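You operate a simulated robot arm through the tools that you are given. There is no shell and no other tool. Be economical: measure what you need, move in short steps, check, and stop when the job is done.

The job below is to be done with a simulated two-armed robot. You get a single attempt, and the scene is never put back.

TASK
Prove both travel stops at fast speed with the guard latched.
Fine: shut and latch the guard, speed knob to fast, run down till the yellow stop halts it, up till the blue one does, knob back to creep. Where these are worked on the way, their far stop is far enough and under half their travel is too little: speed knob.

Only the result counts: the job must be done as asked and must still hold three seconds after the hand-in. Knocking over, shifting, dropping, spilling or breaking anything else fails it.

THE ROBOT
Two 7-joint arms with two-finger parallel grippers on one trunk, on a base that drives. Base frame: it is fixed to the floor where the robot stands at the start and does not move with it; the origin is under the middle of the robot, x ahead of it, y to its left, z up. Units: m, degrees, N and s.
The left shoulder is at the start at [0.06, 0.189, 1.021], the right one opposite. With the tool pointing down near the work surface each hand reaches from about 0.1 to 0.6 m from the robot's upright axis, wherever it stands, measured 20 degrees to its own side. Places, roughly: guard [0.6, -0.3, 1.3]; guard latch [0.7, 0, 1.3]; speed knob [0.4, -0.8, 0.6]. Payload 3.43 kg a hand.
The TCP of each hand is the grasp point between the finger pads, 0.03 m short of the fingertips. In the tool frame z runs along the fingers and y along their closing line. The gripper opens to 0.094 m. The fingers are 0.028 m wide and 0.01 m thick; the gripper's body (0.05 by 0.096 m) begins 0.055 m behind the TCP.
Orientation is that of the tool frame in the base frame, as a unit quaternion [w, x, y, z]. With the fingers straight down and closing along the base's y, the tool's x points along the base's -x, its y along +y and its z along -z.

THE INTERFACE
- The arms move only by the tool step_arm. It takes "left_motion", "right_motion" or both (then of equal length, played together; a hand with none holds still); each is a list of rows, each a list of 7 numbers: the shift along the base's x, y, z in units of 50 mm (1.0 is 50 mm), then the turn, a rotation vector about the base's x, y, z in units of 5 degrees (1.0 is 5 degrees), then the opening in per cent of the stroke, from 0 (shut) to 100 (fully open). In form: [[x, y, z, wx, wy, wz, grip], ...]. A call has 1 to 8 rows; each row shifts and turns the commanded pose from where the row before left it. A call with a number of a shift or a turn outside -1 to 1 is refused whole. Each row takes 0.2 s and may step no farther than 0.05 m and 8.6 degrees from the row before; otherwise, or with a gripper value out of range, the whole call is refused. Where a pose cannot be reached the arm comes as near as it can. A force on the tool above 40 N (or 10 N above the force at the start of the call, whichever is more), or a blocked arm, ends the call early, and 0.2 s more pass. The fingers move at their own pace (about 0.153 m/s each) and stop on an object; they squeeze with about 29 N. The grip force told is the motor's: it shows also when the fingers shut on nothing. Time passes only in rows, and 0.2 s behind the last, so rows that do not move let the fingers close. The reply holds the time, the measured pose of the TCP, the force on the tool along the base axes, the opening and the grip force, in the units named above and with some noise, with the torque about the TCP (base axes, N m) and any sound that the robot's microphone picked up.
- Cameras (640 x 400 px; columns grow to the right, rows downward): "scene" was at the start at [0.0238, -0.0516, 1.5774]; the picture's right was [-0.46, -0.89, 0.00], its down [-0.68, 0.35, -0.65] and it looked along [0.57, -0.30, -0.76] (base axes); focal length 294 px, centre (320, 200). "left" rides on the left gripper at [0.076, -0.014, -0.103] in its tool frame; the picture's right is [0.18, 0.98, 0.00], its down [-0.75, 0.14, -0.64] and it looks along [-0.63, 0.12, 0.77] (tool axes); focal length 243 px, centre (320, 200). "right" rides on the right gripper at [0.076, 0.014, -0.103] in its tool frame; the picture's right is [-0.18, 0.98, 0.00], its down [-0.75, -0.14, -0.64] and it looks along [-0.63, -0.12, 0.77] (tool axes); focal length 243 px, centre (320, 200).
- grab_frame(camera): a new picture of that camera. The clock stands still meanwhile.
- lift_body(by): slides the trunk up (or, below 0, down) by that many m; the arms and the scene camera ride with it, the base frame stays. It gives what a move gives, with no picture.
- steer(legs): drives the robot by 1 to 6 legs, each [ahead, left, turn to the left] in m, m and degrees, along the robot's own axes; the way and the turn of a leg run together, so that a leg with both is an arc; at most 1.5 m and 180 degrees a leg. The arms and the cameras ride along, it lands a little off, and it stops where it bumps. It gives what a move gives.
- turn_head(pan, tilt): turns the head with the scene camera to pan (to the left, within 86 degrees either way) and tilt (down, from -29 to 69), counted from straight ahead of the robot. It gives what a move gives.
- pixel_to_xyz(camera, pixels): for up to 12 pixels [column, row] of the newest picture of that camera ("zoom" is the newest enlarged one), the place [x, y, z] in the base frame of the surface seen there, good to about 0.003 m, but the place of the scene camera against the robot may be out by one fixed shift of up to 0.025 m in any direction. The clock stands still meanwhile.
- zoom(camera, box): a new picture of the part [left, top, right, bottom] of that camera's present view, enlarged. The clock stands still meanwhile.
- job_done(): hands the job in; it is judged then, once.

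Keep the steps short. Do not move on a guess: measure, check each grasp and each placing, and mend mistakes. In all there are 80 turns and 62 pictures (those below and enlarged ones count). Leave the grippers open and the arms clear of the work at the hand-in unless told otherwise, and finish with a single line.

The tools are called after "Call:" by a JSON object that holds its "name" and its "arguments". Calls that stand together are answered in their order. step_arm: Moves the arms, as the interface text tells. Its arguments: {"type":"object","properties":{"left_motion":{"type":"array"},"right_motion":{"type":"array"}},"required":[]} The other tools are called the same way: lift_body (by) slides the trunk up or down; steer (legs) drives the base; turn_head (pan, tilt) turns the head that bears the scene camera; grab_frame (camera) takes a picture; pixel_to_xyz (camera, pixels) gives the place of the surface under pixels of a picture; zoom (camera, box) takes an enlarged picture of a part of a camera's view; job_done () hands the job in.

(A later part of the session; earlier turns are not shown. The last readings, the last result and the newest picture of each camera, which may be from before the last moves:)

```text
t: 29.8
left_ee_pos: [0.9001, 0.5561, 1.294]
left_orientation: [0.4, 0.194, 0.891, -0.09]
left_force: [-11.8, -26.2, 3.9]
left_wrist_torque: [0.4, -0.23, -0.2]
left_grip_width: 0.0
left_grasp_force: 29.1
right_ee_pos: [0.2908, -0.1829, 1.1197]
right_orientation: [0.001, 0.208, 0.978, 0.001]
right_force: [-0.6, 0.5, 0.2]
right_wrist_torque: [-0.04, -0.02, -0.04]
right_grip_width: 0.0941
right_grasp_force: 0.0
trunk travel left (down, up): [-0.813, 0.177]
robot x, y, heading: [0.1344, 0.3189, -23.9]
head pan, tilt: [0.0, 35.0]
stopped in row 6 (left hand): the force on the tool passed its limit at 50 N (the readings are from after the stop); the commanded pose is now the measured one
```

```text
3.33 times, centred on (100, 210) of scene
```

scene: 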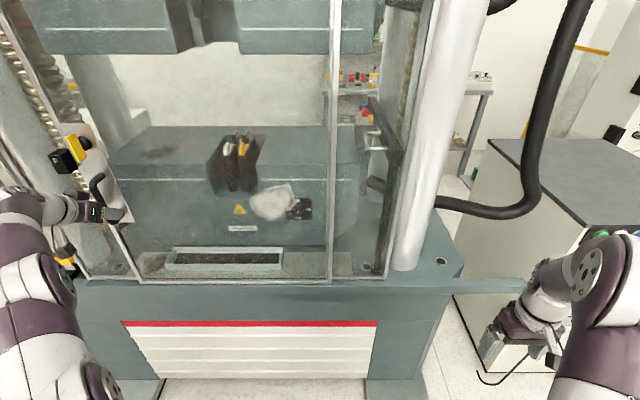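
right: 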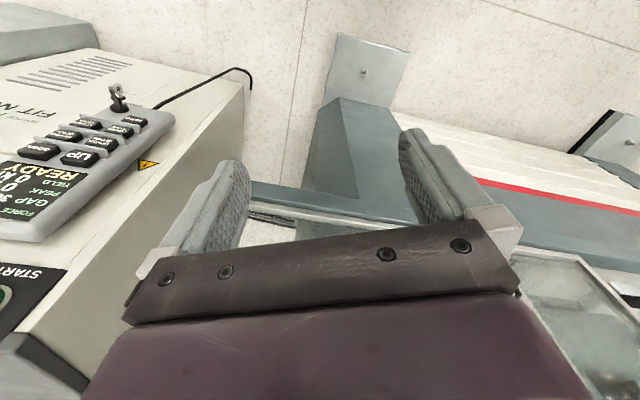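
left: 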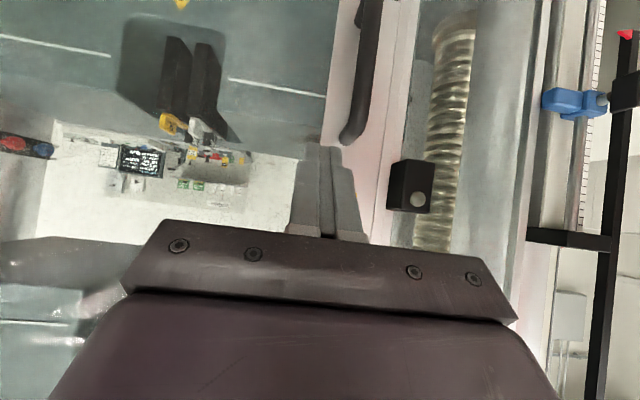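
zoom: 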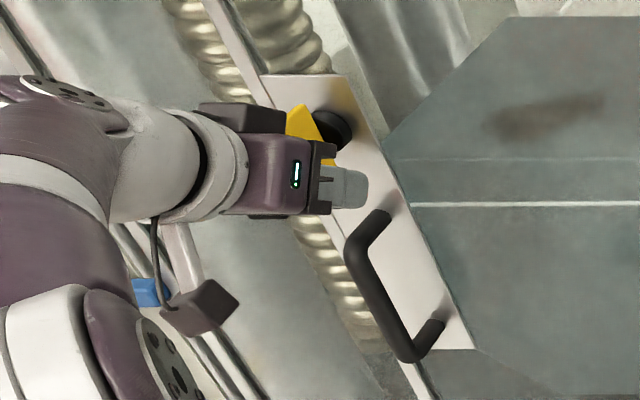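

The lever won't go that way (50 N, no turn). I'll try the other direction: move right, up, and push its upper end left.

Call:
{"name": "step_arm", "arguments": {"left_motion": [[-0.238, -0.55, 0, 0, 0, 0, 0], [0, 0, 0.66, 0, 0, 0, 0], [0, 0, 0.66, 0, 0, 0, 0], [0.0953, 0.2203, 0, 0, 0, 0, 0], [0.0953, 0.2203, 0, 0, 0, 0, 0], [0.0953, 0.2203, 0, 0, 0, 0, 0]]}}

Call:
{"name": "zoom", "arguments": {"camera": "scene", "box": [20, 150, 180, 270]}}

```text
t: 31.2
left_ee_pos: [0.8912, 0.5652, 1.3413]
left_orientation: [0.399, 0.191, 0.892, -0.088]
left_force: [-0.6, -2.1, 2.3]
left_wrist_torque: [-0.09, -0.06, -0.02]
left_grip_width: 0.0003
left_grasp_force: 28.4
left hand out of reach, approached as far as the arm can: row 4, 5, 6
right_ee_pos: [0.2936, -0.1816, 1.1187]
right_orientation: [0.0, 0.207, 0.978, 0.001]
right_force: [-0.6, -0.3, -0.5]
right_wrist_torque: [-0.01, -0.02, -0.01]
right_grip_width: 0.0938
right_grasp_force: 0.0
trunk travel left (down, up): [-0.813, 0.177]
robot x, y, heading: [0.1336, 0.3176, -23.8]
head pan, tilt: [0.0, 35.0]
```

```text
3.33 times, centred on (100, 210) of scene
```

zoom: 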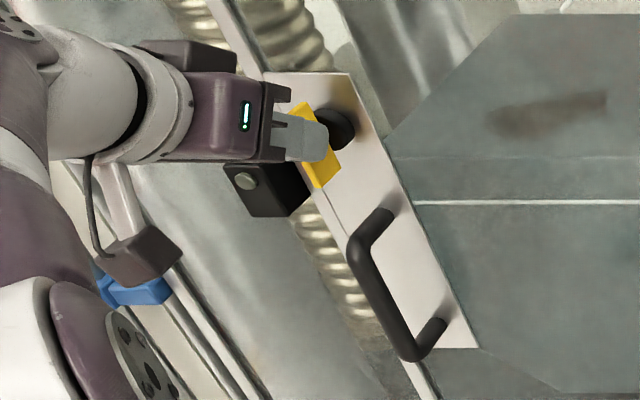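

Reach limits again. I'll back the hand off, sidestep the base 0.2 m left and raise the trunk a bit.

Call:
{"name": "step_arm", "arguments": {"left_motion": [[-0.734, 0.318, 0, 0, 0, 0, 0], [-0.734, 0.318, 0, 0, 0, 0, 0]]}}

Call:
{"name": "steer", "arguments": {"legs": [[0, 0.2, 0]]}}

Call:
{"name": "lift_body", "arguments": {"by": 0.08}}

```text
t: 31.8
left_ee_pos: [0.8175, 0.5971, 1.3425]
left_orientation: [0.4, 0.19, 0.892, -0.088]
left_force: [-0.4, 0.8, 0.0]
left_wrist_torque: [0.02, -0.02, 0.01]
left_grip_width: 0.0
left_grasp_force: 28.7
right_ee_pos: [0.293, -0.1799, 1.1197]
right_orientation: [0.001, 0.207, 0.978, 0.0]
right_force: [-0.3, 0.3, 0.9]
right_wrist_torque: [0.0, -0.01, 0.01]
right_grip_width: 0.0942
right_grasp_force: 0.0
trunk travel left (down, up): [-0.813, 0.177]
robot x, y, heading: [0.1361, 0.3205, -23.9]
head pan, tilt: [0.0, 35.0]
```

```text
t: 33.4
left_ee_pos: [0.901, 0.7781, 1.3417]
left_orientation: [0.399, 0.191, 0.892, -0.088]
left_force: [-0.1, 0.3, -0.5]
left_wrist_torque: [0.0, -0.01, -0.02]
left_grip_width: 0.0
left_grasp_force: 29.3
right_ee_pos: [0.3746, 0.0034, 1.1194]
right_orientation: [0.0, 0.207, 0.978, 0.001]
right_force: [-1.3, 0.5, 0.0]
right_wrist_torque: [0.03, 0.0, -0.02]
right_grip_width: 0.094
right_grasp_force: 0.2
trunk travel left (down, up): [-0.813, 0.177]
robot x, y, heading: [0.2243, 0.5037, -24.0]
head pan, tilt: [0.0, 35.0]
```

```text
t: 34.6
left_ee_pos: [0.9007, 0.7797, 1.4207]
left_orientation: [0.399, 0.191, 0.892, -0.089]
left_force: [0.2, -1.2, -0.9]
left_wrist_torque: [0.01, 0.0, -0.03]
left_grip_width: 0.0
left_grasp_force: 28.7
right_ee_pos: [0.3753, 0.0032, 1.1991]
right_orientation: [-0.001, 0.207, 0.978, 0.0]
right_force: [-0.3, -0.3, -1.1]
right_wrist_torque: [0.03, -0.01, 0.02]
right_grip_width: 0.0939
right_grasp_force: 0.1
trunk travel left (down, up): [-0.893, 0.097]
robot x, y, heading: [0.2198, 0.5018, -24.0]
head pan, tilt: [0.0, 35.0]
```

Now I'll bring the hand back to the right, in front of the lever, and look.

Call:
{"name": "step_arm", "arguments": {"left_motion": [[-0.357, -0.826, 0, 0, 0, 0, 0], [-0.357, -0.826, 0, 0, 0, 0, 0], [-0.357, -0.826, 0, 0, 0, 0, 0], [-0.357, -0.826, 0, 0, 0, 0, 0], [-0.357, -0.826, 0, 0, 0, 0, 0]]}}

Call:
{"name": "grab_frame", "arguments": {"camera": "left"}}

```text
t: 35.8
left_ee_pos: [0.8104, 0.5719, 1.422]
left_orientation: [0.4, 0.191, 0.892, -0.088]
left_force: [0.1, 0.5, 0.2]
left_wrist_torque: [0.01, 0.0, 0.0]
left_grip_width: 0.0001
left_grasp_force: 29.1
right_ee_pos: [0.3758, 0.0012, 1.1992]
right_orientation: [-0.001, 0.207, 0.978, 0.001]
right_force: [0.6, 0.4, -0.2]
right_wrist_torque: [0.01, -0.02, -0.03]
right_grip_width: 0.0942
right_grasp_force: 0.0
trunk travel left (down, up): [-0.893, 0.097]
robot x, y, heading: [0.2149, 0.4997, -23.9]
head pan, tilt: [0.0, 35.0]
```

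```text
28 pictures are left
```

left: 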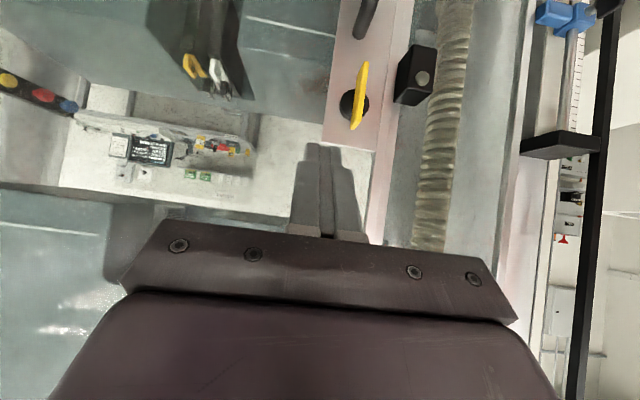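

Call:
{"name": "pixel_to_xyz", "arguments": {"camera": "left", "pixels": [[364, 65], [361, 90], [356, 124], [348, 102], [425, 80], [405, 75]]}}

Call:
{"name": "zoom", "arguments": {"camera": "left", "box": [310, 30, 450, 140]}}

```text
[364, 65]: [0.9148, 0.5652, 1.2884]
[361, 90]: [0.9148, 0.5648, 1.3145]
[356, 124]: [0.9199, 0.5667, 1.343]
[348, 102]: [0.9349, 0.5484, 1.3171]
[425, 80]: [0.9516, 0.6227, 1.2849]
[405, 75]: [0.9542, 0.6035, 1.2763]
```

```text
3.64 times, centred on (380, 85) of left
```

zoom: 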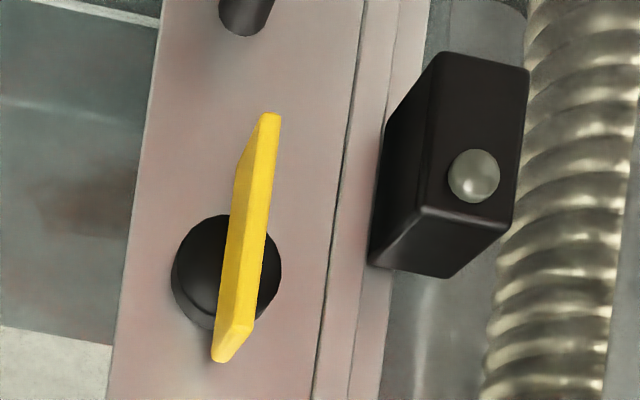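

The lever is still upright. I'll come in beside its upper half and push that end left.

Call:
{"name": "step_arm", "arguments": {"left_motion": [[0.551, -0.238, -0.62, 0, 0, 0, 0], [0.551, -0.238, -0.62, 0, 0, 0, 0], [0.53, -0.23, 0, 0, 0, 0, 0], [0.0953, 0.2203, 0, 0, 0, 0, 0], [0.0953, 0.2203, 0, 0, 0, 0, 0], [0.0953, 0.2203, 0, 0, 0, 0, 0], [0.0953, 0.2203, 0, 0, 0, 0, 0]]}}

Call:
{"name": "grab_frame", "arguments": {"camera": "left"}}

```text
t: 37.4
left_ee_pos: [0.9138, 0.5836, 1.3575]
left_orientation: [0.399, 0.19, 0.892, -0.088]
left_force: [-0.2, -0.1, 0.3]
left_wrist_torque: [-0.07, -0.05, -0.07]
left_grip_width: 0.0
left_grasp_force: 29.5
right_ee_pos: [0.375, 0.0041, 1.1996]
right_orientation: [-0.001, 0.207, 0.978, -0.001]
right_force: [-0.1, -0.4, 0.3]
right_wrist_torque: [-0.01, 0.0, 0.02]
right_grip_width: 0.0942
right_grasp_force: 0.0
trunk travel left (down, up): [-0.893, 0.097]
robot x, y, heading: [0.2173, 0.5042, -23.9]
head pan, tilt: [0.0, 35.0]
```

```text
26 pictures are left
```

left: 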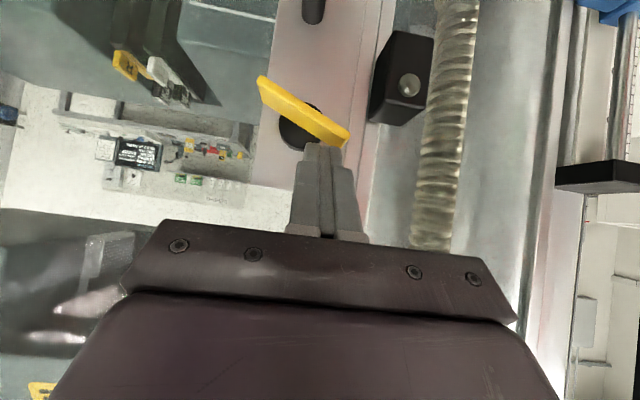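

The lever turned this way, about 60°. I'll push its left end down until it stops.

Call:
{"name": "step_arm", "arguments": {"left_motion": [[0, 0, -0.16, 0, 0, 0, 0], [0, 0, -0.16, 0, 0, 0, 0], [0, 0, -0.16, 0, 0, 0, 0], [0, 0, -0.16, 0, 0, 0, 0]]}}

Call:
{"name": "grab_frame", "arguments": {"camera": "left"}}

```text
t: 38.3
left_ee_pos: [0.9137, 0.5824, 1.3485]
left_orientation: [0.414, 0.19, 0.886, -0.085]
left_force: [-15.9, 3.9, 17.5]
left_wrist_torque: [-0.18, 0.27, 0.0]
left_grip_width: 0.0
left_grasp_force: 29.6
right_ee_pos: [0.3741, 0.003, 1.1991]
right_orientation: [0.001, 0.207, 0.978, 0.0]
right_force: [1.4, 0.3, -0.8]
right_wrist_torque: [-0.01, -0.02, 0.01]
right_grip_width: 0.094
right_grasp_force: 0.0
trunk travel left (down, up): [-0.893, 0.097]
robot x, y, heading: [0.2189, 0.5009, -23.7]
head pan, tilt: [0.0, 35.0]
stopped in row 4 (left hand): the force on the tool passed its limit at 46 N (the readings are from after the stop); the commanded pose is now the measured one
```

```text
25 pictures are left
```

left: 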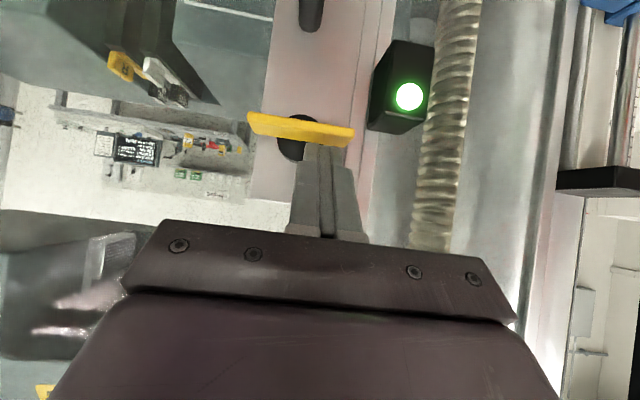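

The catch lamp is green, so the guard is latched. I'll withdraw the left hand, up slightly then straight out.

Call:
{"name": "step_arm", "arguments": {"left_motion": [[0, 0, 0.3, 0, 0, 0, 0], [-0.734, 0.318, 0.1, 0, 0, 0, 0], [-0.734, 0.318, 0, 0, 0, 0, 50], [-0.734, 0.318, 0, 0, 0, 0, 100], [-0.734, 0.318, 0, 0, 0, 0, 100]]}}

Call:
{"name": "lift_body", "arguments": {"by": -0.25}}

Call:
{"name": "steer", "arguments": {"legs": [[-0.05, 0, 0], [0, -0.85, 0]]}}

Call:
{"name": "turn_head", "arguments": {"pan": -15, "tilt": 45}}

Call:
{"name": "grab_frame", "arguments": {"camera": "scene"}}

```text
t: 39.5
left_ee_pos: [0.7686, 0.6456, 1.3675]
left_orientation: [0.411, 0.191, 0.887, -0.087]
left_force: [0.1, 0.4, 0.2]
left_wrist_torque: [0.0, -0.03, -0.01]
left_grip_width: 0.0941
left_grasp_force: 0.1
right_ee_pos: [0.373, 0.0028, 1.2008]
right_orientation: [0.0, 0.207, 0.978, 0.001]
right_force: [-0.7, -0.3, 0.5]
right_wrist_torque: [0.0, -0.04, -0.01]
right_grip_width: 0.0937
right_grasp_force: 0.2
trunk travel left (down, up): [-0.893, 0.097]
robot x, y, heading: [0.2186, 0.5005, -24.2]
head pan, tilt: [0.0, 35.0]
```

```text
t: 42.0
left_ee_pos: [0.7713, 0.6453, 1.1174]
left_orientation: [0.411, 0.191, 0.887, -0.086]
left_force: [0.4, 0.0, -0.9]
left_wrist_torque: [0.04, -0.01, -0.01]
left_grip_width: 0.0939
left_grasp_force: 0.0
right_ee_pos: [0.3749, 0.0033, 0.9504]
right_orientation: [-0.001, 0.207, 0.978, 0.0]
right_force: [-0.5, 0.1, 0.2]
right_wrist_torque: [-0.01, 0.0, -0.03]
right_grip_width: 0.094
right_grasp_force: 0.1
trunk travel left (down, up): [-0.643, 0.347]
robot x, y, heading: [0.2147, 0.5008, -24.1]
head pan, tilt: [0.0, 35.0]
```

```text
t: 47.1
left_ee_pos: [0.3824, -0.1136, 1.1173]
left_orientation: [0.41, 0.193, 0.887, -0.087]
left_force: [0.1, -0.7, -0.2]
left_wrist_torque: [-0.02, 0.03, 0.03]
left_grip_width: 0.0943
left_grasp_force: 0.1
right_ee_pos: [-0.017, -0.7532, 0.949]
right_orientation: [0.0, 0.208, 0.978, -0.001]
right_force: [-0.3, -0.7, 0.3]
right_wrist_torque: [0.03, 0.0, 0.0]
right_grip_width: 0.0942
right_grasp_force: 0.1
trunk travel left (down, up): [-0.643, 0.347]
robot x, y, heading: [-0.1698, -0.2526, -24.2]
head pan, tilt: [0.0, 35.0]
```

```text
t: 47.9
left_ee_pos: [0.3817, -0.1131, 1.1176]
left_orientation: [0.41, 0.192, 0.887, -0.087]
left_force: [0.5, -0.5, -0.6]
left_wrist_torque: [-0.01, -0.01, 0.02]
left_grip_width: 0.094
left_grasp_force: 0.0
right_ee_pos: [-0.0179, -0.753, 0.9496]
right_orientation: [0.0, 0.209, 0.978, 0.0]
right_force: [1.1, 0.0, 0.3]
right_wrist_torque: [0.0, -0.04, 0.01]
right_grip_width: 0.094
right_grasp_force: 0.0
trunk travel left (down, up): [-0.643, 0.347]
robot x, y, heading: [-0.1748, -0.2533, -24.1]
head pan, tilt: [-15.0, 45.0]
```

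```text
24 pictures are left
```

scene: 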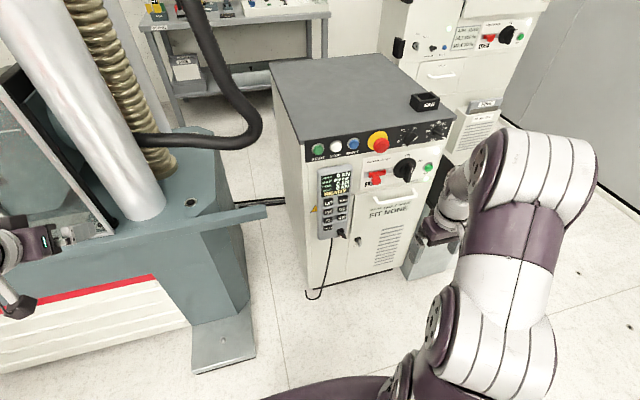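

I have a clear view of the console. I'll zoom on the pendant to read it and measure.

Call:
{"name": "zoom", "arguments": {"camera": "scene", "box": [300, 155, 400, 250]}}

Call:
{"name": "pixel_to_xyz", "arguments": {"camera": "zoom", "pixels": [[180, 100], [180, 180], [186, 222], [250, 222], [246, 280], [246, 330], [180, 330], [265, 330], [190, 300], [300, 340], [225, 330], [230, 70]]}}

```text
4.21 times, centred on (350, 202) of scene
```

zoom: 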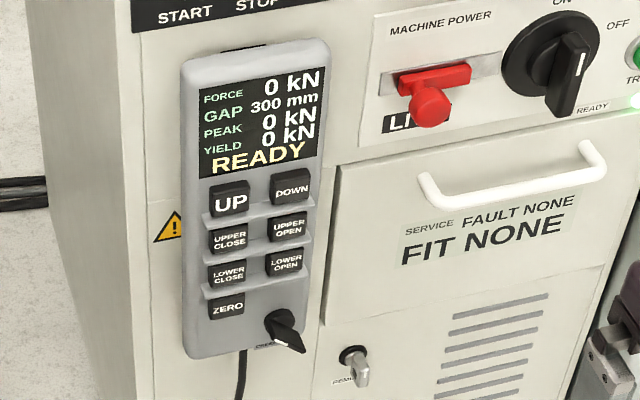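

```text
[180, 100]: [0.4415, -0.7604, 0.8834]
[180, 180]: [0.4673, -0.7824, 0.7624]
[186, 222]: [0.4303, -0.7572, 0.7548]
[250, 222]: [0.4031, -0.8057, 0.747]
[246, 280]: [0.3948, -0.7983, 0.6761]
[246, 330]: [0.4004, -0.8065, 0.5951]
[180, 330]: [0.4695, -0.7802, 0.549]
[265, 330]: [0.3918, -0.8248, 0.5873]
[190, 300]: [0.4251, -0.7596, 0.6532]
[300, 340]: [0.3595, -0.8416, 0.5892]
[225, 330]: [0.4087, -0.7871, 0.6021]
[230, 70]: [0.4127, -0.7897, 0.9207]
```

The pendant reads READY with the gap at 300 mm. UP and DOWN sit below the screen, and the speed knob is at its lower right. I'll tilt the right hand forward and bring it in front of the pendant.

Call:
{"name": "step_arm", "arguments": {"right_motion": [[0.079, 0.184, 0, -0.4325, -1, 0, 100], [0.079, 0.184, 0, -0.4325, -1, 0, 100], [0.079, 0.184, 0, -0.4325, -1, 0, 100], [0.079, 0.184, 0, -0.4325, -1, 0, 100], [0.079, 0.184, 0, -0.4325, -1, 0, 100], [0.079, 0.184, 0, -0.4325, -1, 0, 100], [0.079, 0.184, 0, -0.4325, -1, 0, 100], [0.079, 0.184, 0, -0.4325, -1, 0, 100]]}}

Call:
{"name": "step_arm", "arguments": {"right_motion": [[0.551, -0.238, -0.4, -0.4325, -1, 0, 50], [0.551, -0.238, -0.4, -0.4325, -1, 0, 0], [0.551, -0.238, -0.4, -0.4325, -1, 0, 0], [0.551, -0.238, -0.4, -0.4325, -1, 0, 0], [0.551, -0.238, -0.4, 0, 0, 0, 0]]}}

Call:
{"name": "grab_frame", "arguments": {"camera": "right"}}

```text
t: 49.6
left_ee_pos: [0.3815, -0.1131, 1.1165]
left_orientation: [0.409, 0.193, 0.888, -0.087]
left_force: [0.3, 0.4, -0.6]
left_wrist_torque: [0.01, -0.01, 0.01]
left_grip_width: 0.0937
left_grasp_force: 0.1
right_ee_pos: [0.0145, -0.6795, 0.95]
right_orientation: [0.364, 0.195, 0.908, -0.073]
right_force: [0.3, 0.1, 0.2]
right_wrist_torque: [0.0, -0.01, 0.0]
right_grip_width: 0.094
right_grasp_force: 0.1
trunk travel left (down, up): [-0.643, 0.347]
robot x, y, heading: [-0.1728, -0.2532, -24.0]
head pan, tilt: [-15.0, 45.0]
```

```text
t: 50.9
left_ee_pos: [0.3831, -0.1128, 1.1161]
left_orientation: [0.409, 0.193, 0.888, -0.088]
left_force: [-0.6, 0.0, 1.1]
left_wrist_torque: [0.0, 0.0, 0.03]
left_grip_width: 0.0938
left_grasp_force: 0.1
right_ee_pos: [0.1531, -0.7381, 0.8499]
right_orientation: [0.529, 0.176, 0.824, -0.106]
right_force: [0.6, -0.1, 0.2]
right_wrist_torque: [-0.04, 0.01, 0.01]
right_grip_width: 0.0
right_grasp_force: 29.2
trunk travel left (down, up): [-0.643, 0.347]
robot x, y, heading: [-0.1737, -0.2501, -23.9]
head pan, tilt: [-15.0, 45.0]
```

```text
22 pictures are left
```

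right: 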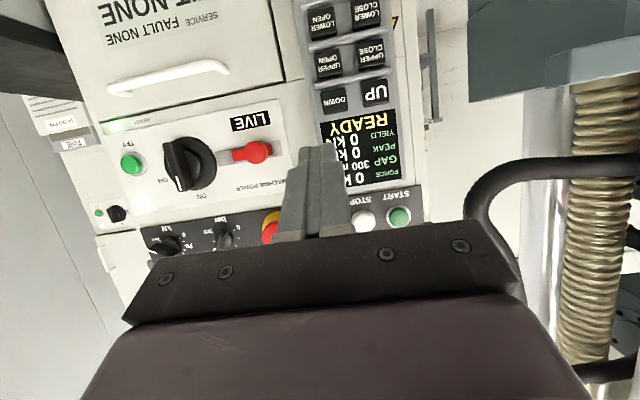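

I'll measure the UP and DOWN buttons, then lower the trunk to bring the knob into view.

Call:
{"name": "pixel_to_xyz", "arguments": {"camera": "right", "pixels": [[376, 88], [336, 98], [371, 55], [326, 66], [355, 122], [392, 100], [352, 84]]}}

Call:
{"name": "lift_body", "arguments": {"by": -0.22}}

Call:
{"name": "grab_frame", "arguments": {"camera": "right"}}

```text
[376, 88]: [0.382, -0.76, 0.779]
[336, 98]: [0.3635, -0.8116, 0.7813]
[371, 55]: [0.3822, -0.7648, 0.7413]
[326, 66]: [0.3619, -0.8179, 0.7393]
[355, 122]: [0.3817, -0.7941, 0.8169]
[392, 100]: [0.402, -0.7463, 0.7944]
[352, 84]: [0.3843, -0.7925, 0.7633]
```

```text
t: 53.2
left_ee_pos: [0.3826, -0.1128, 0.8984]
left_orientation: [0.41, 0.193, 0.887, -0.087]
left_force: [0.1, 0.0, 0.9]
left_wrist_torque: [0.03, 0.0, 0.02]
left_grip_width: 0.0939
left_grasp_force: 0.2
right_ee_pos: [0.1531, -0.7386, 0.6289]
right_orientation: [0.529, 0.176, 0.824, -0.106]
right_force: [-0.2, 0.8, -0.7]
right_wrist_torque: [0.02, 0.02, -0.02]
right_grip_width: 0.0002
right_grasp_force: 29.1
trunk travel left (down, up): [-0.423, 0.567]
robot x, y, heading: [-0.1714, -0.2539, -24.1]
head pan, tilt: [-15.0, 45.0]
```

```text
21 pictures are left
```

right: 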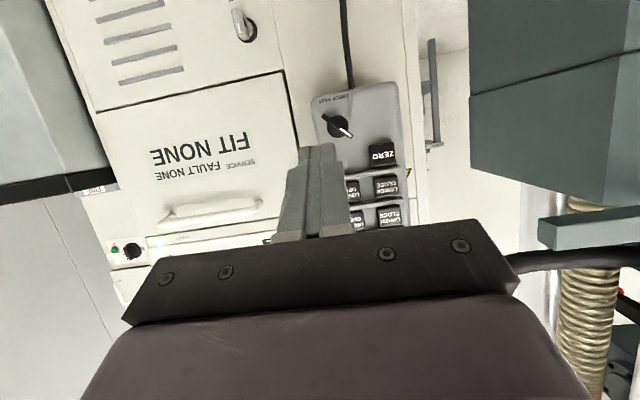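

Call:
{"name": "zoom", "arguments": {"camera": "right", "box": [305, 80, 405, 170]}}

Call:
{"name": "pixel_to_xyz", "arguments": {"camera": "right", "pixels": [[327, 117], [337, 124], [350, 133], [334, 135], [345, 115], [320, 130], [382, 154], [322, 100]]}}

```text
4.44 times, centred on (355, 125) of right
```

zoom: 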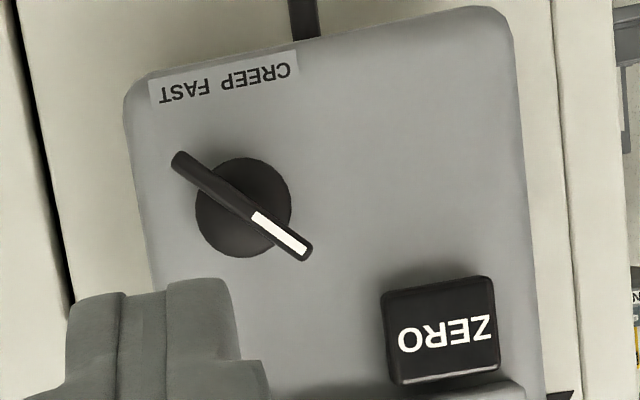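

```text
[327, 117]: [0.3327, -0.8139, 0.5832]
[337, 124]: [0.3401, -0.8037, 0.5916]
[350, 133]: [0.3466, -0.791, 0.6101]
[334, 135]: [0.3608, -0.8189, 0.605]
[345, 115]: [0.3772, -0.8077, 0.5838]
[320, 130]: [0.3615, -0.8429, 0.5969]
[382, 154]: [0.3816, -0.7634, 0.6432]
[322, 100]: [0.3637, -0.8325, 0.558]
```

The pointer (white line) stands at upper left, on CREEP, with FAST on the right, so it turns clockwise. I'll push the pointer's tail (lower right) leftwards with the closed fingers. First I'll drive 0.06 m ahead for reach, then place the hand.

Call:
{"name": "steer", "arguments": {"legs": [[0.06, 0, 0]]}}

Call:
{"name": "step_arm", "arguments": {"right_motion": [[-0.183, -0.422, -0.5, 0, 0, 0, 0], [0.3, -0.13, -0.4, 0, 0, 0, 0]]}}

Call:
{"name": "grab_frame", "arguments": {"camera": "right"}}

```text
t: 54.2
left_ee_pos: [0.4388, -0.1395, 0.8957]
left_orientation: [0.409, 0.193, 0.887, -0.087]
left_force: [0.5, 0.2, 0.5]
left_wrist_torque: [0.02, 0.02, -0.04]
left_grip_width: 0.094
left_grasp_force: 0.1
right_ee_pos: [0.2098, -0.7634, 0.6294]
right_orientation: [0.529, 0.176, 0.823, -0.106]
right_force: [0.8, 0.0, -0.8]
right_wrist_torque: [0.0, 0.01, 0.02]
right_grip_width: 0.0
right_grasp_force: 28.8
trunk travel left (down, up): [-0.423, 0.567]
robot x, y, heading: [-0.1154, -0.2764, -24.3]
head pan, tilt: [-15.0, 45.0]
```

```text
t: 54.8
left_ee_pos: [0.4383, -0.1394, 0.896]
left_orientation: [0.41, 0.193, 0.887, -0.087]
left_force: [0.3, -0.3, -0.1]
left_wrist_torque: [-0.01, 0.0, -0.01]
left_grip_width: 0.0939
left_grasp_force: 0.1
right_ee_pos: [0.2138, -0.7921, 0.5839]
right_orientation: [0.529, 0.176, 0.823, -0.106]
right_force: [0.4, -0.7, 0.2]
right_wrist_torque: [-0.02, 0.01, -0.01]
right_grip_width: 0.0
right_grasp_force: 28.8
trunk travel left (down, up): [-0.423, 0.567]
robot x, y, heading: [-0.1175, -0.2789, -24.1]
head pan, tilt: [-15.0, 45.0]
```

```text
19 pictures are left
```

right: 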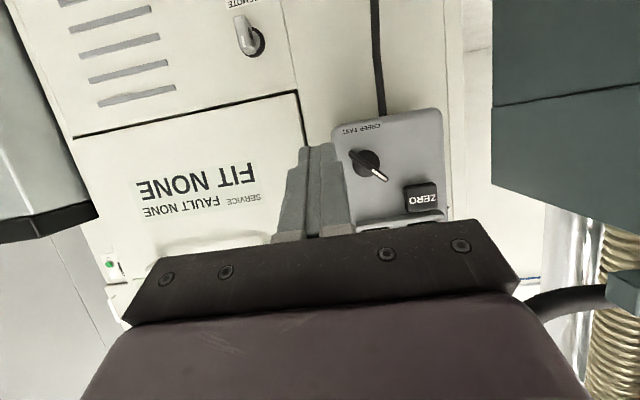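

I'll recheck the knob and the key nearby from this viewpoint before going in.

Call:
{"name": "pixel_to_xyz", "arguments": {"camera": "right", "pixels": [[352, 154], [367, 165], [384, 179], [362, 178], [243, 30], [245, 50], [380, 145]]}}

```text
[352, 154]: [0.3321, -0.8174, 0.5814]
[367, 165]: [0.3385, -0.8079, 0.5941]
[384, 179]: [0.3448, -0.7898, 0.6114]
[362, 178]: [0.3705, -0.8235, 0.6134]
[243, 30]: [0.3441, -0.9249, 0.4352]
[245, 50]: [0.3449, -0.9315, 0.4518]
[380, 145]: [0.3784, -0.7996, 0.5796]
```

The measurements agree. I'll go in to the right of the tail and push left in 6 mm steps.

Call:
{"name": "step_arm", "arguments": {"right_motion": [[0.619, -0.267, 0, 0, 0, 0, 0], [0.619, -0.267, 0, 0, 0, 0, 0], [0.619, -0.267, 0, 0, 0, 0, 0], [0.0476, 0.11, 0, 0, 0, 0, 0], [0.0476, 0.11, 0, 0, 0, 0, 0], [0.0476, 0.11, 0, 0, 0, 0, 0], [0.0476, 0.11, 0, 0, 0, 0, 0], [0.0476, 0.11, 0, 0, 0, 0, 0]]}}

Call:
{"name": "zoom", "arguments": {"camera": "right", "box": [240, 80, 440, 205]}}

```text
t: 56.6
left_ee_pos: [0.4391, -0.1378, 0.8967]
left_orientation: [0.409, 0.193, 0.888, -0.086]
left_force: [0.2, -0.1, 0.1]
left_wrist_torque: [-0.03, -0.03, 0.0]
left_grip_width: 0.0939
left_grasp_force: 0.1
right_ee_pos: [0.3209, -0.8048, 0.5849]
right_orientation: [0.529, 0.177, 0.823, -0.106]
right_force: [-4.3, -7.2, 0.0]
right_wrist_torque: [0.03, -0.07, -0.13]
right_grip_width: 0.0
right_grasp_force: 28.8
trunk travel left (down, up): [-0.423, 0.567]
robot x, y, heading: [-0.1135, -0.2784, -24.2]
head pan, tilt: [-15.0, 45.0]
```

```text
3.20 times, centred on (340, 142) of right
```

zoom: 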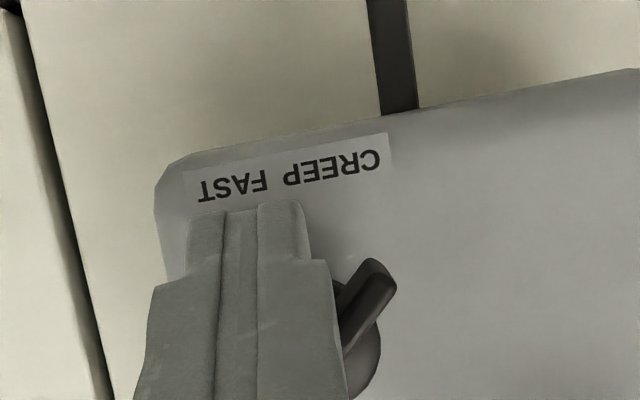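

The knob has turned; its tail is now at lower left and the force is ~8 N. A little more, to be sure it is on its end stop.

Call:
{"name": "step_arm", "arguments": {"right_motion": [[0.032, 0.073, 0, 0, 0, 0, 0], [0.032, 0.073, 0, 0, 0, 0, 0]]}}

```text
t: 57.2
left_ee_pos: [0.439, -0.1412, 0.8959]
left_orientation: [0.409, 0.195, 0.887, -0.088]
left_force: [-0.3, 0.7, -0.4]
left_wrist_torque: [0.0, -0.03, -0.02]
left_grip_width: 0.0942
left_grasp_force: 0.0
right_ee_pos: [0.3192, -0.8023, 0.5855]
right_orientation: [0.528, 0.184, 0.822, -0.109]
right_force: [-3.8, -9.4, -5.8]
right_wrist_torque: [0.06, 0.11, -0.19]
right_grip_width: 0.0
right_grasp_force: 28.8
trunk travel left (down, up): [-0.423, 0.567]
robot x, y, heading: [-0.1135, -0.2788, -24.4]
head pan, tilt: [-15.0, 45.0]
stopped in row 2 (right hand): the force on the tool passed its limit at 41 N (the readings are from after the stop); the commanded pose is now the measured one
```

It is at its end stop (41 N). I'll back off and check the pointer.

Call:
{"name": "step_arm", "arguments": {"right_motion": [[-0.12, -0.275, 0, 0, 0, 0, 0], [-0.734, 0.318, 0, 0, 0, 0, 0], [-0.734, 0.318, 0, 0, 0, 0, 0], [-0.6, 0.26, 0, 0, 0, 0, 0]]}}

Call:
{"name": "zoom", "arguments": {"camera": "right", "box": [300, 100, 460, 220]}}

```text
t: 58.2
left_ee_pos: [0.4377, -0.1383, 0.8971]
left_orientation: [0.41, 0.194, 0.887, -0.088]
left_force: [0.5, -0.2, -0.6]
left_wrist_torque: [-0.03, 0.02, 0.01]
left_grip_width: 0.094
left_grasp_force: 0.0
right_ee_pos: [0.2113, -0.7721, 0.5858]
right_orientation: [0.529, 0.181, 0.822, -0.108]
right_force: [-0.6, -0.4, 0.5]
right_wrist_torque: [-0.03, 0.0, 0.0]
right_grip_width: 0.0
right_grasp_force: 28.2
trunk travel left (down, up): [-0.423, 0.567]
robot x, y, heading: [-0.1149, -0.2784, -24.4]
head pan, tilt: [-15.0, 45.0]
```

```text
3.33 times, centred on (380, 160) of right
```

zoom: 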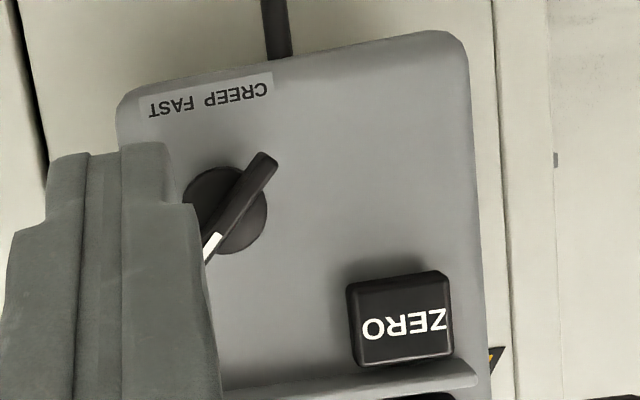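

The pointer is on FAST. Next is DOWN at (0.3635,-0.812,0.781): I'll raise the trunk 0.195 m and align.

Call:
{"name": "lift_body", "arguments": {"by": 0.195}}

Call:
{"name": "step_arm", "arguments": {"right_motion": [[0.19, 0.44, 0, 0, 0, 0, 0], [0.55, -0.238, 0, 0, 0, 0, 0]]}}

Call:
{"name": "turn_head", "arguments": {"pan": -15, "tilt": 35}}

Call:
{"name": "grab_frame", "arguments": {"camera": "scene"}}

Call:
{"name": "zoom", "arguments": {"camera": "right", "box": [220, 60, 460, 220]}}

```text
t: 60.3
left_ee_pos: [0.4388, -0.139, 1.0923]
left_orientation: [0.41, 0.194, 0.887, -0.088]
left_force: [0.6, -0.5, -0.6]
left_wrist_torque: [-0.02, -0.02, 0.0]
left_grip_width: 0.0941
left_grasp_force: 0.1
right_ee_pos: [0.2121, -0.7723, 0.7804]
right_orientation: [0.529, 0.18, 0.822, -0.108]
right_force: [-0.4, 0.3, -0.1]
right_wrist_torque: [0.0, -0.01, 0.03]
right_grip_width: 0.0
right_grasp_force: 28.8
trunk travel left (down, up): [-0.618, 0.372]
robot x, y, heading: [-0.1153, -0.2761, -24.4]
head pan, tilt: [-15.0, 45.0]
```

```text
t: 60.9
left_ee_pos: [0.4385, -0.1418, 1.0905]
left_orientation: [0.409, 0.195, 0.887, -0.088]
left_force: [0.4, -0.2, -0.2]
left_wrist_torque: [0.02, -0.01, 0.02]
left_grip_width: 0.0941
left_grasp_force: 0.0
right_ee_pos: [0.2514, -0.762, 0.7805]
right_orientation: [0.528, 0.182, 0.822, -0.109]
right_force: [0.5, -0.7, 0.2]
right_wrist_torque: [0.04, 0.0, 0.04]
right_grip_width: 0.0
right_grasp_force: 28.7
trunk travel left (down, up): [-0.618, 0.372]
robot x, y, heading: [-0.1196, -0.2752, -24.4]
head pan, tilt: [-15.0, 45.0]
```

```text
t: 61.7
left_ee_pos: [0.4378, -0.14, 1.0914]
left_orientation: [0.41, 0.194, 0.887, -0.088]
left_force: [-0.7, 0.6, 1.0]
left_wrist_torque: [-0.01, 0.01, -0.03]
left_grip_width: 0.094
left_grasp_force: 0.0
right_ee_pos: [0.2499, -0.7628, 0.7801]
right_orientation: [0.529, 0.18, 0.822, -0.108]
right_force: [0.2, -0.4, -0.1]
right_wrist_torque: [0.01, -0.02, 0.0]
right_grip_width: 0.0
right_grasp_force: 29.3
trunk travel left (down, up): [-0.618, 0.372]
robot x, y, heading: [-0.1187, -0.2818, -24.5]
head pan, tilt: [-15.0, 35.0]
```

```text
16 pictures are left
```

scene: 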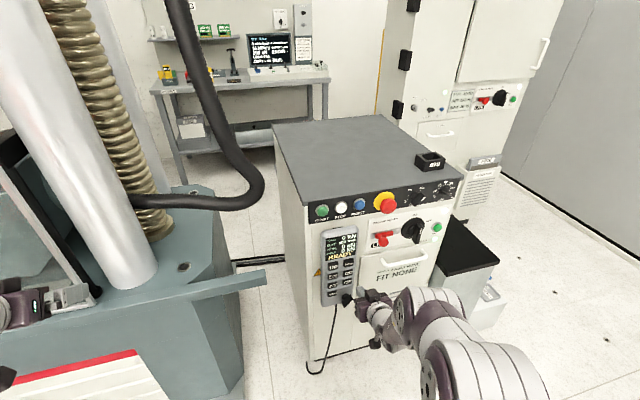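

```text
2.50 times, centred on (340, 140) of right
```

zoom: 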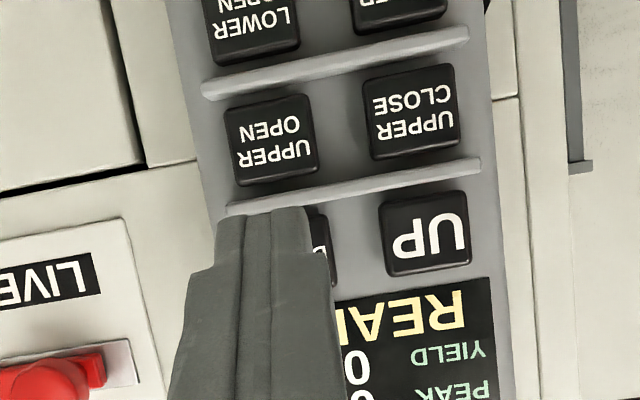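

Aligned with DOWN. I'll raise 5 mm to clear the ridge, then go in and press gently in small steps.

Call:
{"name": "step_arm", "arguments": {"right_motion": [[0.73, -0.316, 0.1, 0, 0, 0, 0], [0.73, -0.316, 0, 0, 0, 0, 0], [0.092, -0.04, 0, 0, 0, 0, 0], [0.092, -0.04, 0, 0, 0, 0, 0], [0.073, -0.032, 0, 0, 0, 0, 0]]}}

Call:
{"name": "zoom", "arguments": {"camera": "scene", "box": [300, 210, 400, 310]}}

```text
t: 62.9
left_ee_pos: [0.4378, -0.1401, 1.0914]
left_orientation: [0.41, 0.194, 0.887, -0.088]
left_force: [-1.1, -0.9, 1.0]
left_wrist_torque: [-0.04, -0.03, -0.01]
left_grip_width: 0.0939
left_grasp_force: 0.1
right_ee_pos: [0.3341, -0.7985, 0.7853]
right_orientation: [0.529, 0.182, 0.822, -0.108]
right_force: [-1.1, 0.1, -0.8]
right_wrist_torque: [0.03, 0.01, -0.02]
right_grip_width: 0.0
right_grasp_force: 29.0
trunk travel left (down, up): [-0.618, 0.372]
robot x, y, heading: [-0.1167, -0.2793, -24.6]
head pan, tilt: [-15.0, 35.0]
heard: click
```

```text
4.00 times, centred on (350, 260) of scene
```

zoom: 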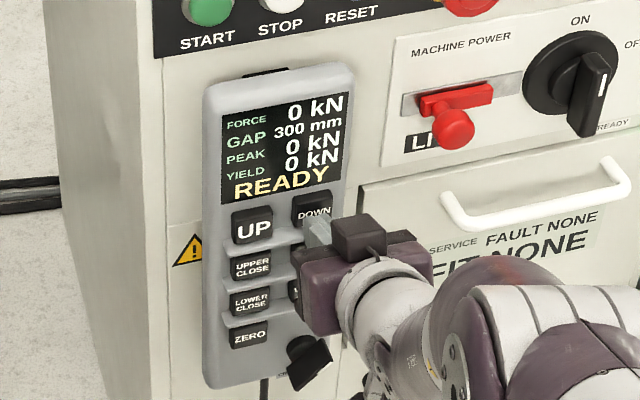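

I heard a click, so the button is just being touched. I'll press 2 mm more and hold.

Call:
{"name": "step_arm", "arguments": {"right_motion": [[0.037, -0.016, 0, 0, 0, 0, 0], [0, 0, 0, 0, 0, 0, 0], [0, 0, 0, 0, 0, 0, 0], [0, 0, 0, 0, 0, 0, 0], [0, 0, 0, 0, 0, 0, 0]]}}

Call:
{"name": "zoom", "arguments": {"camera": "scene", "box": [300, 210, 400, 310]}}

```text
t: 64.1
left_ee_pos: [0.4377, -0.1394, 1.0912]
left_orientation: [0.409, 0.194, 0.887, -0.088]
left_force: [0.9, 0.1, 0.4]
left_wrist_torque: [-0.01, 0.0, -0.02]
left_grip_width: 0.0941
left_grasp_force: 0.0
right_ee_pos: [0.3364, -0.7999, 0.7877]
right_orientation: [0.529, 0.181, 0.822, -0.108]
right_force: [-3.9, 1.9, -2.2]
right_wrist_torque: [0.05, 0.08, -0.06]
right_grip_width: 0.0001
right_grasp_force: 29.2
trunk travel left (down, up): [-0.618, 0.372]
robot x, y, heading: [-0.1166, -0.2784, -24.4]
head pan, tilt: [-15.0, 35.0]
```

```text
4.00 times, centred on (350, 260) of scene
```

zoom: 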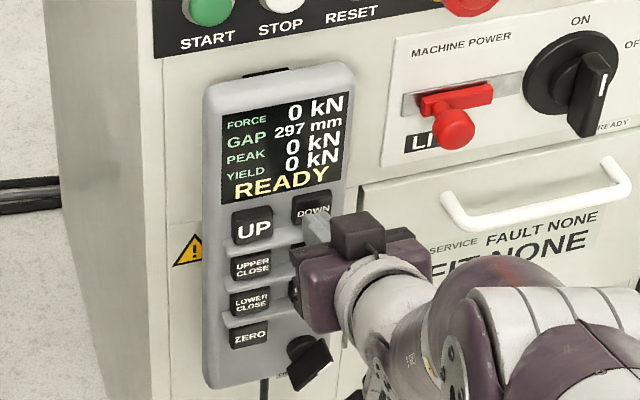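

The gap fell to 297, so it is moving. I'll press 1.5 mm more and hold for eight rows.

Call:
{"name": "step_arm", "arguments": {"right_motion": [[0.028, -0.012, 0, 0, 0, 0, 0], [0, 0, 0, 0, 0, 0, 0], [0, 0, 0, 0, 0, 0, 0], [0, 0, 0, 0, 0, 0, 0], [0, 0, 0, 0, 0, 0, 0], [0, 0, 0, 0, 0, 0, 0], [0, 0, 0, 0, 0, 0, 0], [0, 0, 0, 0, 0, 0, 0]]}}

Call:
{"name": "zoom", "arguments": {"camera": "scene", "box": [300, 210, 400, 310]}}

```text
t: 65.9
left_ee_pos: [0.4381, -0.1401, 1.0919]
left_orientation: [0.41, 0.194, 0.887, -0.088]
left_force: [-0.3, 0.6, -0.1]
left_wrist_torque: [0.0, 0.0, -0.04]
left_grip_width: 0.0939
left_grasp_force: 0.1
right_ee_pos: [0.3367, -0.8004, 0.7847]
right_orientation: [0.53, 0.181, 0.822, -0.108]
right_force: [-9.6, 3.8, -2.2]
right_wrist_torque: [0.06, 0.1, -0.01]
right_grip_width: 0.0002
right_grasp_force: 29.0
trunk travel left (down, up): [-0.618, 0.372]
robot x, y, heading: [-0.1175, -0.2788, -24.3]
head pan, tilt: [-15.0, 35.0]
```

```text
4.00 times, centred on (350, 260) of scene
```

zoom: 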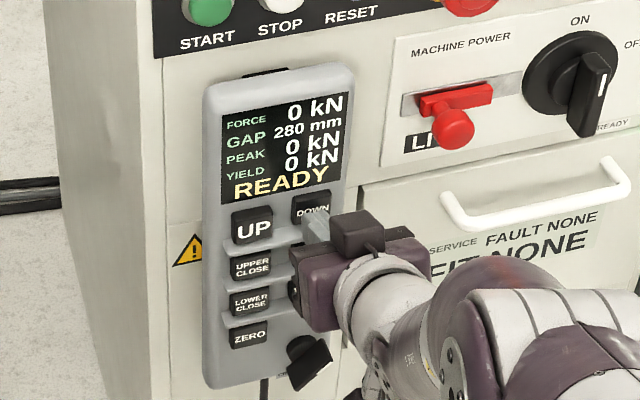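

It runs down at about 10 mm/s while held. I'll keep holding with repeated still rows.

Call:
{"name": "step_arm", "arguments": {"right_motion": [[0, 0, 0, 0, 0, 0, 0], [0, 0, 0, 0, 0, 0, 0], [0, 0, 0, 0, 0, 0, 0], [0, 0, 0, 0, 0, 0, 0], [0, 0, 0, 0, 0, 0, 0], [0, 0, 0, 0, 0, 0, 0], [0, 0, 0, 0, 0, 0, 0], [0, 0, 0, 0, 0, 0, 0]]}}

Call:
{"name": "step_arm", "arguments": {"right_motion": [[0, 0, 0, 0, 0, 0, 0], [0, 0, 0, 0, 0, 0, 0], [0, 0, 0, 0, 0, 0, 0], [0, 0, 0, 0, 0, 0, 0], [0, 0, 0, 0, 0, 0, 0], [0, 0, 0, 0, 0, 0, 0], [0, 0, 0, 0, 0, 0, 0], [0, 0, 0, 0, 0, 0, 0]]}}

Call:
{"name": "step_arm", "arguments": {"right_motion": [[0, 0, 0, 0, 0, 0, 0], [0, 0, 0, 0, 0, 0, 0], [0, 0, 0, 0, 0, 0, 0], [0, 0, 0, 0, 0, 0, 0], [0, 0, 0, 0, 0, 0, 0], [0, 0, 0, 0, 0, 0, 0], [0, 0, 0, 0, 0, 0, 0], [0, 0, 0, 0, 0, 0, 0]]}}

Call:
{"name": "step_arm", "arguments": {"right_motion": [[0, 0, 0, 0, 0, 0, 0], [0, 0, 0, 0, 0, 0, 0], [0, 0, 0, 0, 0, 0, 0], [0, 0, 0, 0, 0, 0, 0], [0, 0, 0, 0, 0, 0, 0], [0, 0, 0, 0, 0, 0, 0], [0, 0, 0, 0, 0, 0, 0], [0, 0, 0, 0, 0, 0, 0]]}}

Call:
{"name": "zoom", "arguments": {"camera": "scene", "box": [300, 210, 400, 310]}}

```text
t: 67.7
left_ee_pos: [0.4371, -0.1394, 1.0922]
left_orientation: [0.41, 0.194, 0.887, -0.087]
left_force: [0.5, 0.2, -0.6]
left_wrist_torque: [-0.05, -0.03, -0.01]
left_grip_width: 0.0941
left_grasp_force: 0.0
right_ee_pos: [0.3375, -0.8017, 0.7859]
right_orientation: [0.529, 0.181, 0.822, -0.108]
right_force: [-9.6, 4.9, -4.1]
right_wrist_torque: [0.04, 0.08, 0.0]
right_grip_width: 0.0
right_grasp_force: 28.6
trunk travel left (down, up): [-0.618, 0.372]
robot x, y, heading: [-0.1143, -0.2806, -24.2]
head pan, tilt: [-15.0, 35.0]
```

```text
t: 69.5
left_ee_pos: [0.4381, -0.1402, 1.0933]
left_orientation: [0.411, 0.193, 0.887, -0.088]
left_force: [0.0, -0.4, 0.2]
left_wrist_torque: [0.0, 0.01, -0.01]
left_grip_width: 0.0942
left_grasp_force: 0.0
right_ee_pos: [0.3364, -0.8016, 0.7865]
right_orientation: [0.53, 0.181, 0.821, -0.109]
right_force: [-9.9, 5.0, -2.4]
right_wrist_torque: [0.06, 0.07, 0.0]
right_grip_width: 0.0001
right_grasp_force: 29.0
trunk travel left (down, up): [-0.618, 0.372]
robot x, y, heading: [-0.1223, -0.2745, -24.2]
head pan, tilt: [-15.0, 35.0]
```

```text
t: 71.3
left_ee_pos: [0.4368, -0.139, 1.092]
left_orientation: [0.41, 0.194, 0.887, -0.088]
left_force: [0.6, 0.3, -0.4]
left_wrist_torque: [0.01, 0.01, 0.0]
left_grip_width: 0.0941
left_grasp_force: 0.2
right_ee_pos: [0.337, -0.8, 0.7861]
right_orientation: [0.53, 0.181, 0.821, -0.108]
right_force: [-10.2, 4.0, -2.0]
right_wrist_torque: [0.04, 0.04, 0.02]
right_grip_width: 0.0
right_grasp_force: 29.0
trunk travel left (down, up): [-0.618, 0.372]
robot x, y, heading: [-0.1162, -0.2757, -24.2]
head pan, tilt: [-15.0, 35.0]
```

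```text
t: 73.1
left_ee_pos: [0.4385, -0.1385, 1.0929]
left_orientation: [0.41, 0.195, 0.887, -0.089]
left_force: [-0.2, -0.2, 0.6]
left_wrist_torque: [0.01, -0.01, 0.04]
left_grip_width: 0.0941
left_grasp_force: 0.0
right_ee_pos: [0.337, -0.7997, 0.7864]
right_orientation: [0.529, 0.181, 0.822, -0.108]
right_force: [-9.8, 4.0, -1.3]
right_wrist_torque: [0.0, 0.03, -0.01]
right_grip_width: 0.0
right_grasp_force: 28.9
trunk travel left (down, up): [-0.618, 0.372]
robot x, y, heading: [-0.1169, -0.2738, -24.3]
head pan, tilt: [-15.0, 35.0]
```

```text
4.00 times, centred on (350, 260) of scene
```

zoom: 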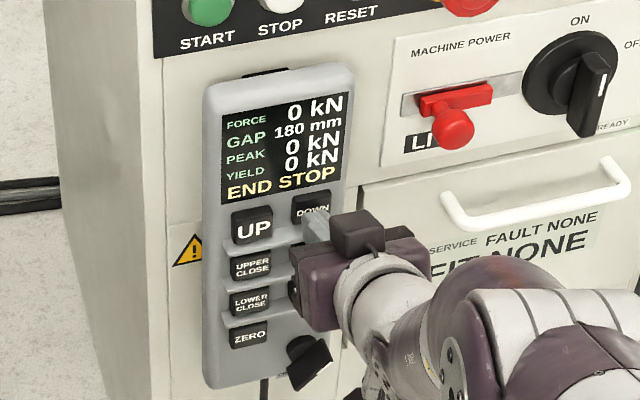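

END STOP at 180 mm: the yellow stop halted it. Now UP: I'll back off 30 mm, shift left 53 mm and approach.

Call:
{"name": "step_arm", "arguments": {"right_motion": [[-0.551, 0.238, 0, 0, 0, 0, 0], [0.212, 0.489, 0, 0, 0, 0, 0], [0.212, 0.489, 0, 0, 0, 0, 0], [0.405, -0.175, 0, 0, 0, 0, 0], [0.037, -0.016, 0, 0, 0, 0, 0], [0.037, -0.016, 0, 0, 0, 0, 0], [0.037, -0.016, 0, 0, 0, 0, 0]]}}

Call:
{"name": "zoom", "arguments": {"camera": "scene", "box": [300, 210, 400, 310]}}

```text
t: 74.7
left_ee_pos: [0.4383, -0.1399, 1.0911]
left_orientation: [0.41, 0.194, 0.887, -0.087]
left_force: [-0.3, 0.7, 0.3]
left_wrist_torque: [-0.03, -0.01, -0.01]
left_grip_width: 0.0939
left_grasp_force: 0.0
right_ee_pos: [0.35, -0.7585, 0.7883]
right_orientation: [0.528, 0.182, 0.822, -0.108]
right_force: [-2.0, 0.4, -0.8]
right_wrist_torque: [0.0, 0.03, 0.03]
right_grip_width: 0.0001
right_grasp_force: 29.1
right hand out of reach, approached as far as the arm can: row 3
trunk travel left (down, up): [-0.618, 0.372]
robot x, y, heading: [-0.1171, -0.2759, -24.2]
head pan, tilt: [-15.0, 35.0]
heard: click
```

```text
4.00 times, centred on (350, 260) of scene
```

zoom: 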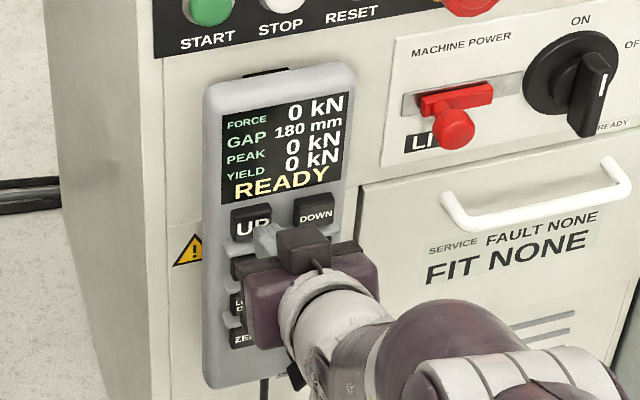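

I'm on UP (click heard). I'll press 3 mm more and hold.

Call:
{"name": "step_arm", "arguments": {"right_motion": [[0.028, -0.012, 0, 0, 0, 0, 0], [0.028, -0.012, 0, 0, 0, 0, 0], [0, 0, 0, 0, 0, 0, 0], [0, 0, 0, 0, 0, 0, 0], [0, 0, 0, 0, 0, 0, 0], [0, 0, 0, 0, 0, 0, 0], [0, 0, 0, 0, 0, 0, 0], [0, 0, 0, 0, 0, 0, 0]]}}

Call:
{"name": "zoom", "arguments": {"camera": "scene", "box": [300, 210, 400, 310]}}

```text
t: 76.5
left_ee_pos: [0.4373, -0.1394, 1.0926]
left_orientation: [0.409, 0.194, 0.887, -0.087]
left_force: [0.8, 0.2, -0.9]
left_wrist_torque: [0.02, -0.01, 0.0]
left_grip_width: 0.094
left_grasp_force: 0.1
right_ee_pos: [0.3535, -0.76, 0.7871]
right_orientation: [0.53, 0.181, 0.821, -0.108]
right_force: [-3.8, 2.3, -1.9]
right_wrist_torque: [0.02, 0.07, -0.01]
right_grip_width: 0.0
right_grasp_force: 28.9
trunk travel left (down, up): [-0.618, 0.372]
robot x, y, heading: [-0.1156, -0.2832, -24.5]
head pan, tilt: [-15.0, 35.0]
```

```text
4.00 times, centred on (350, 260) of scene
```

zoom: 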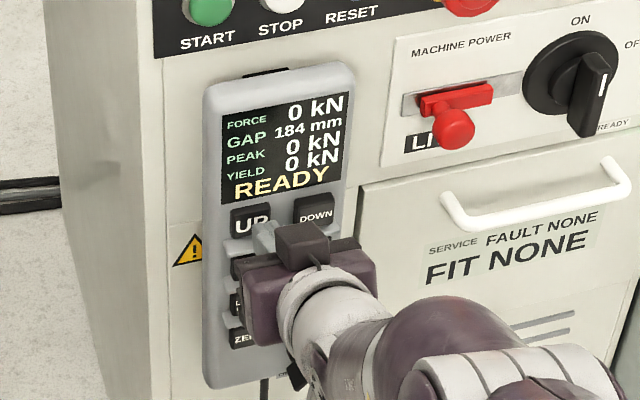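

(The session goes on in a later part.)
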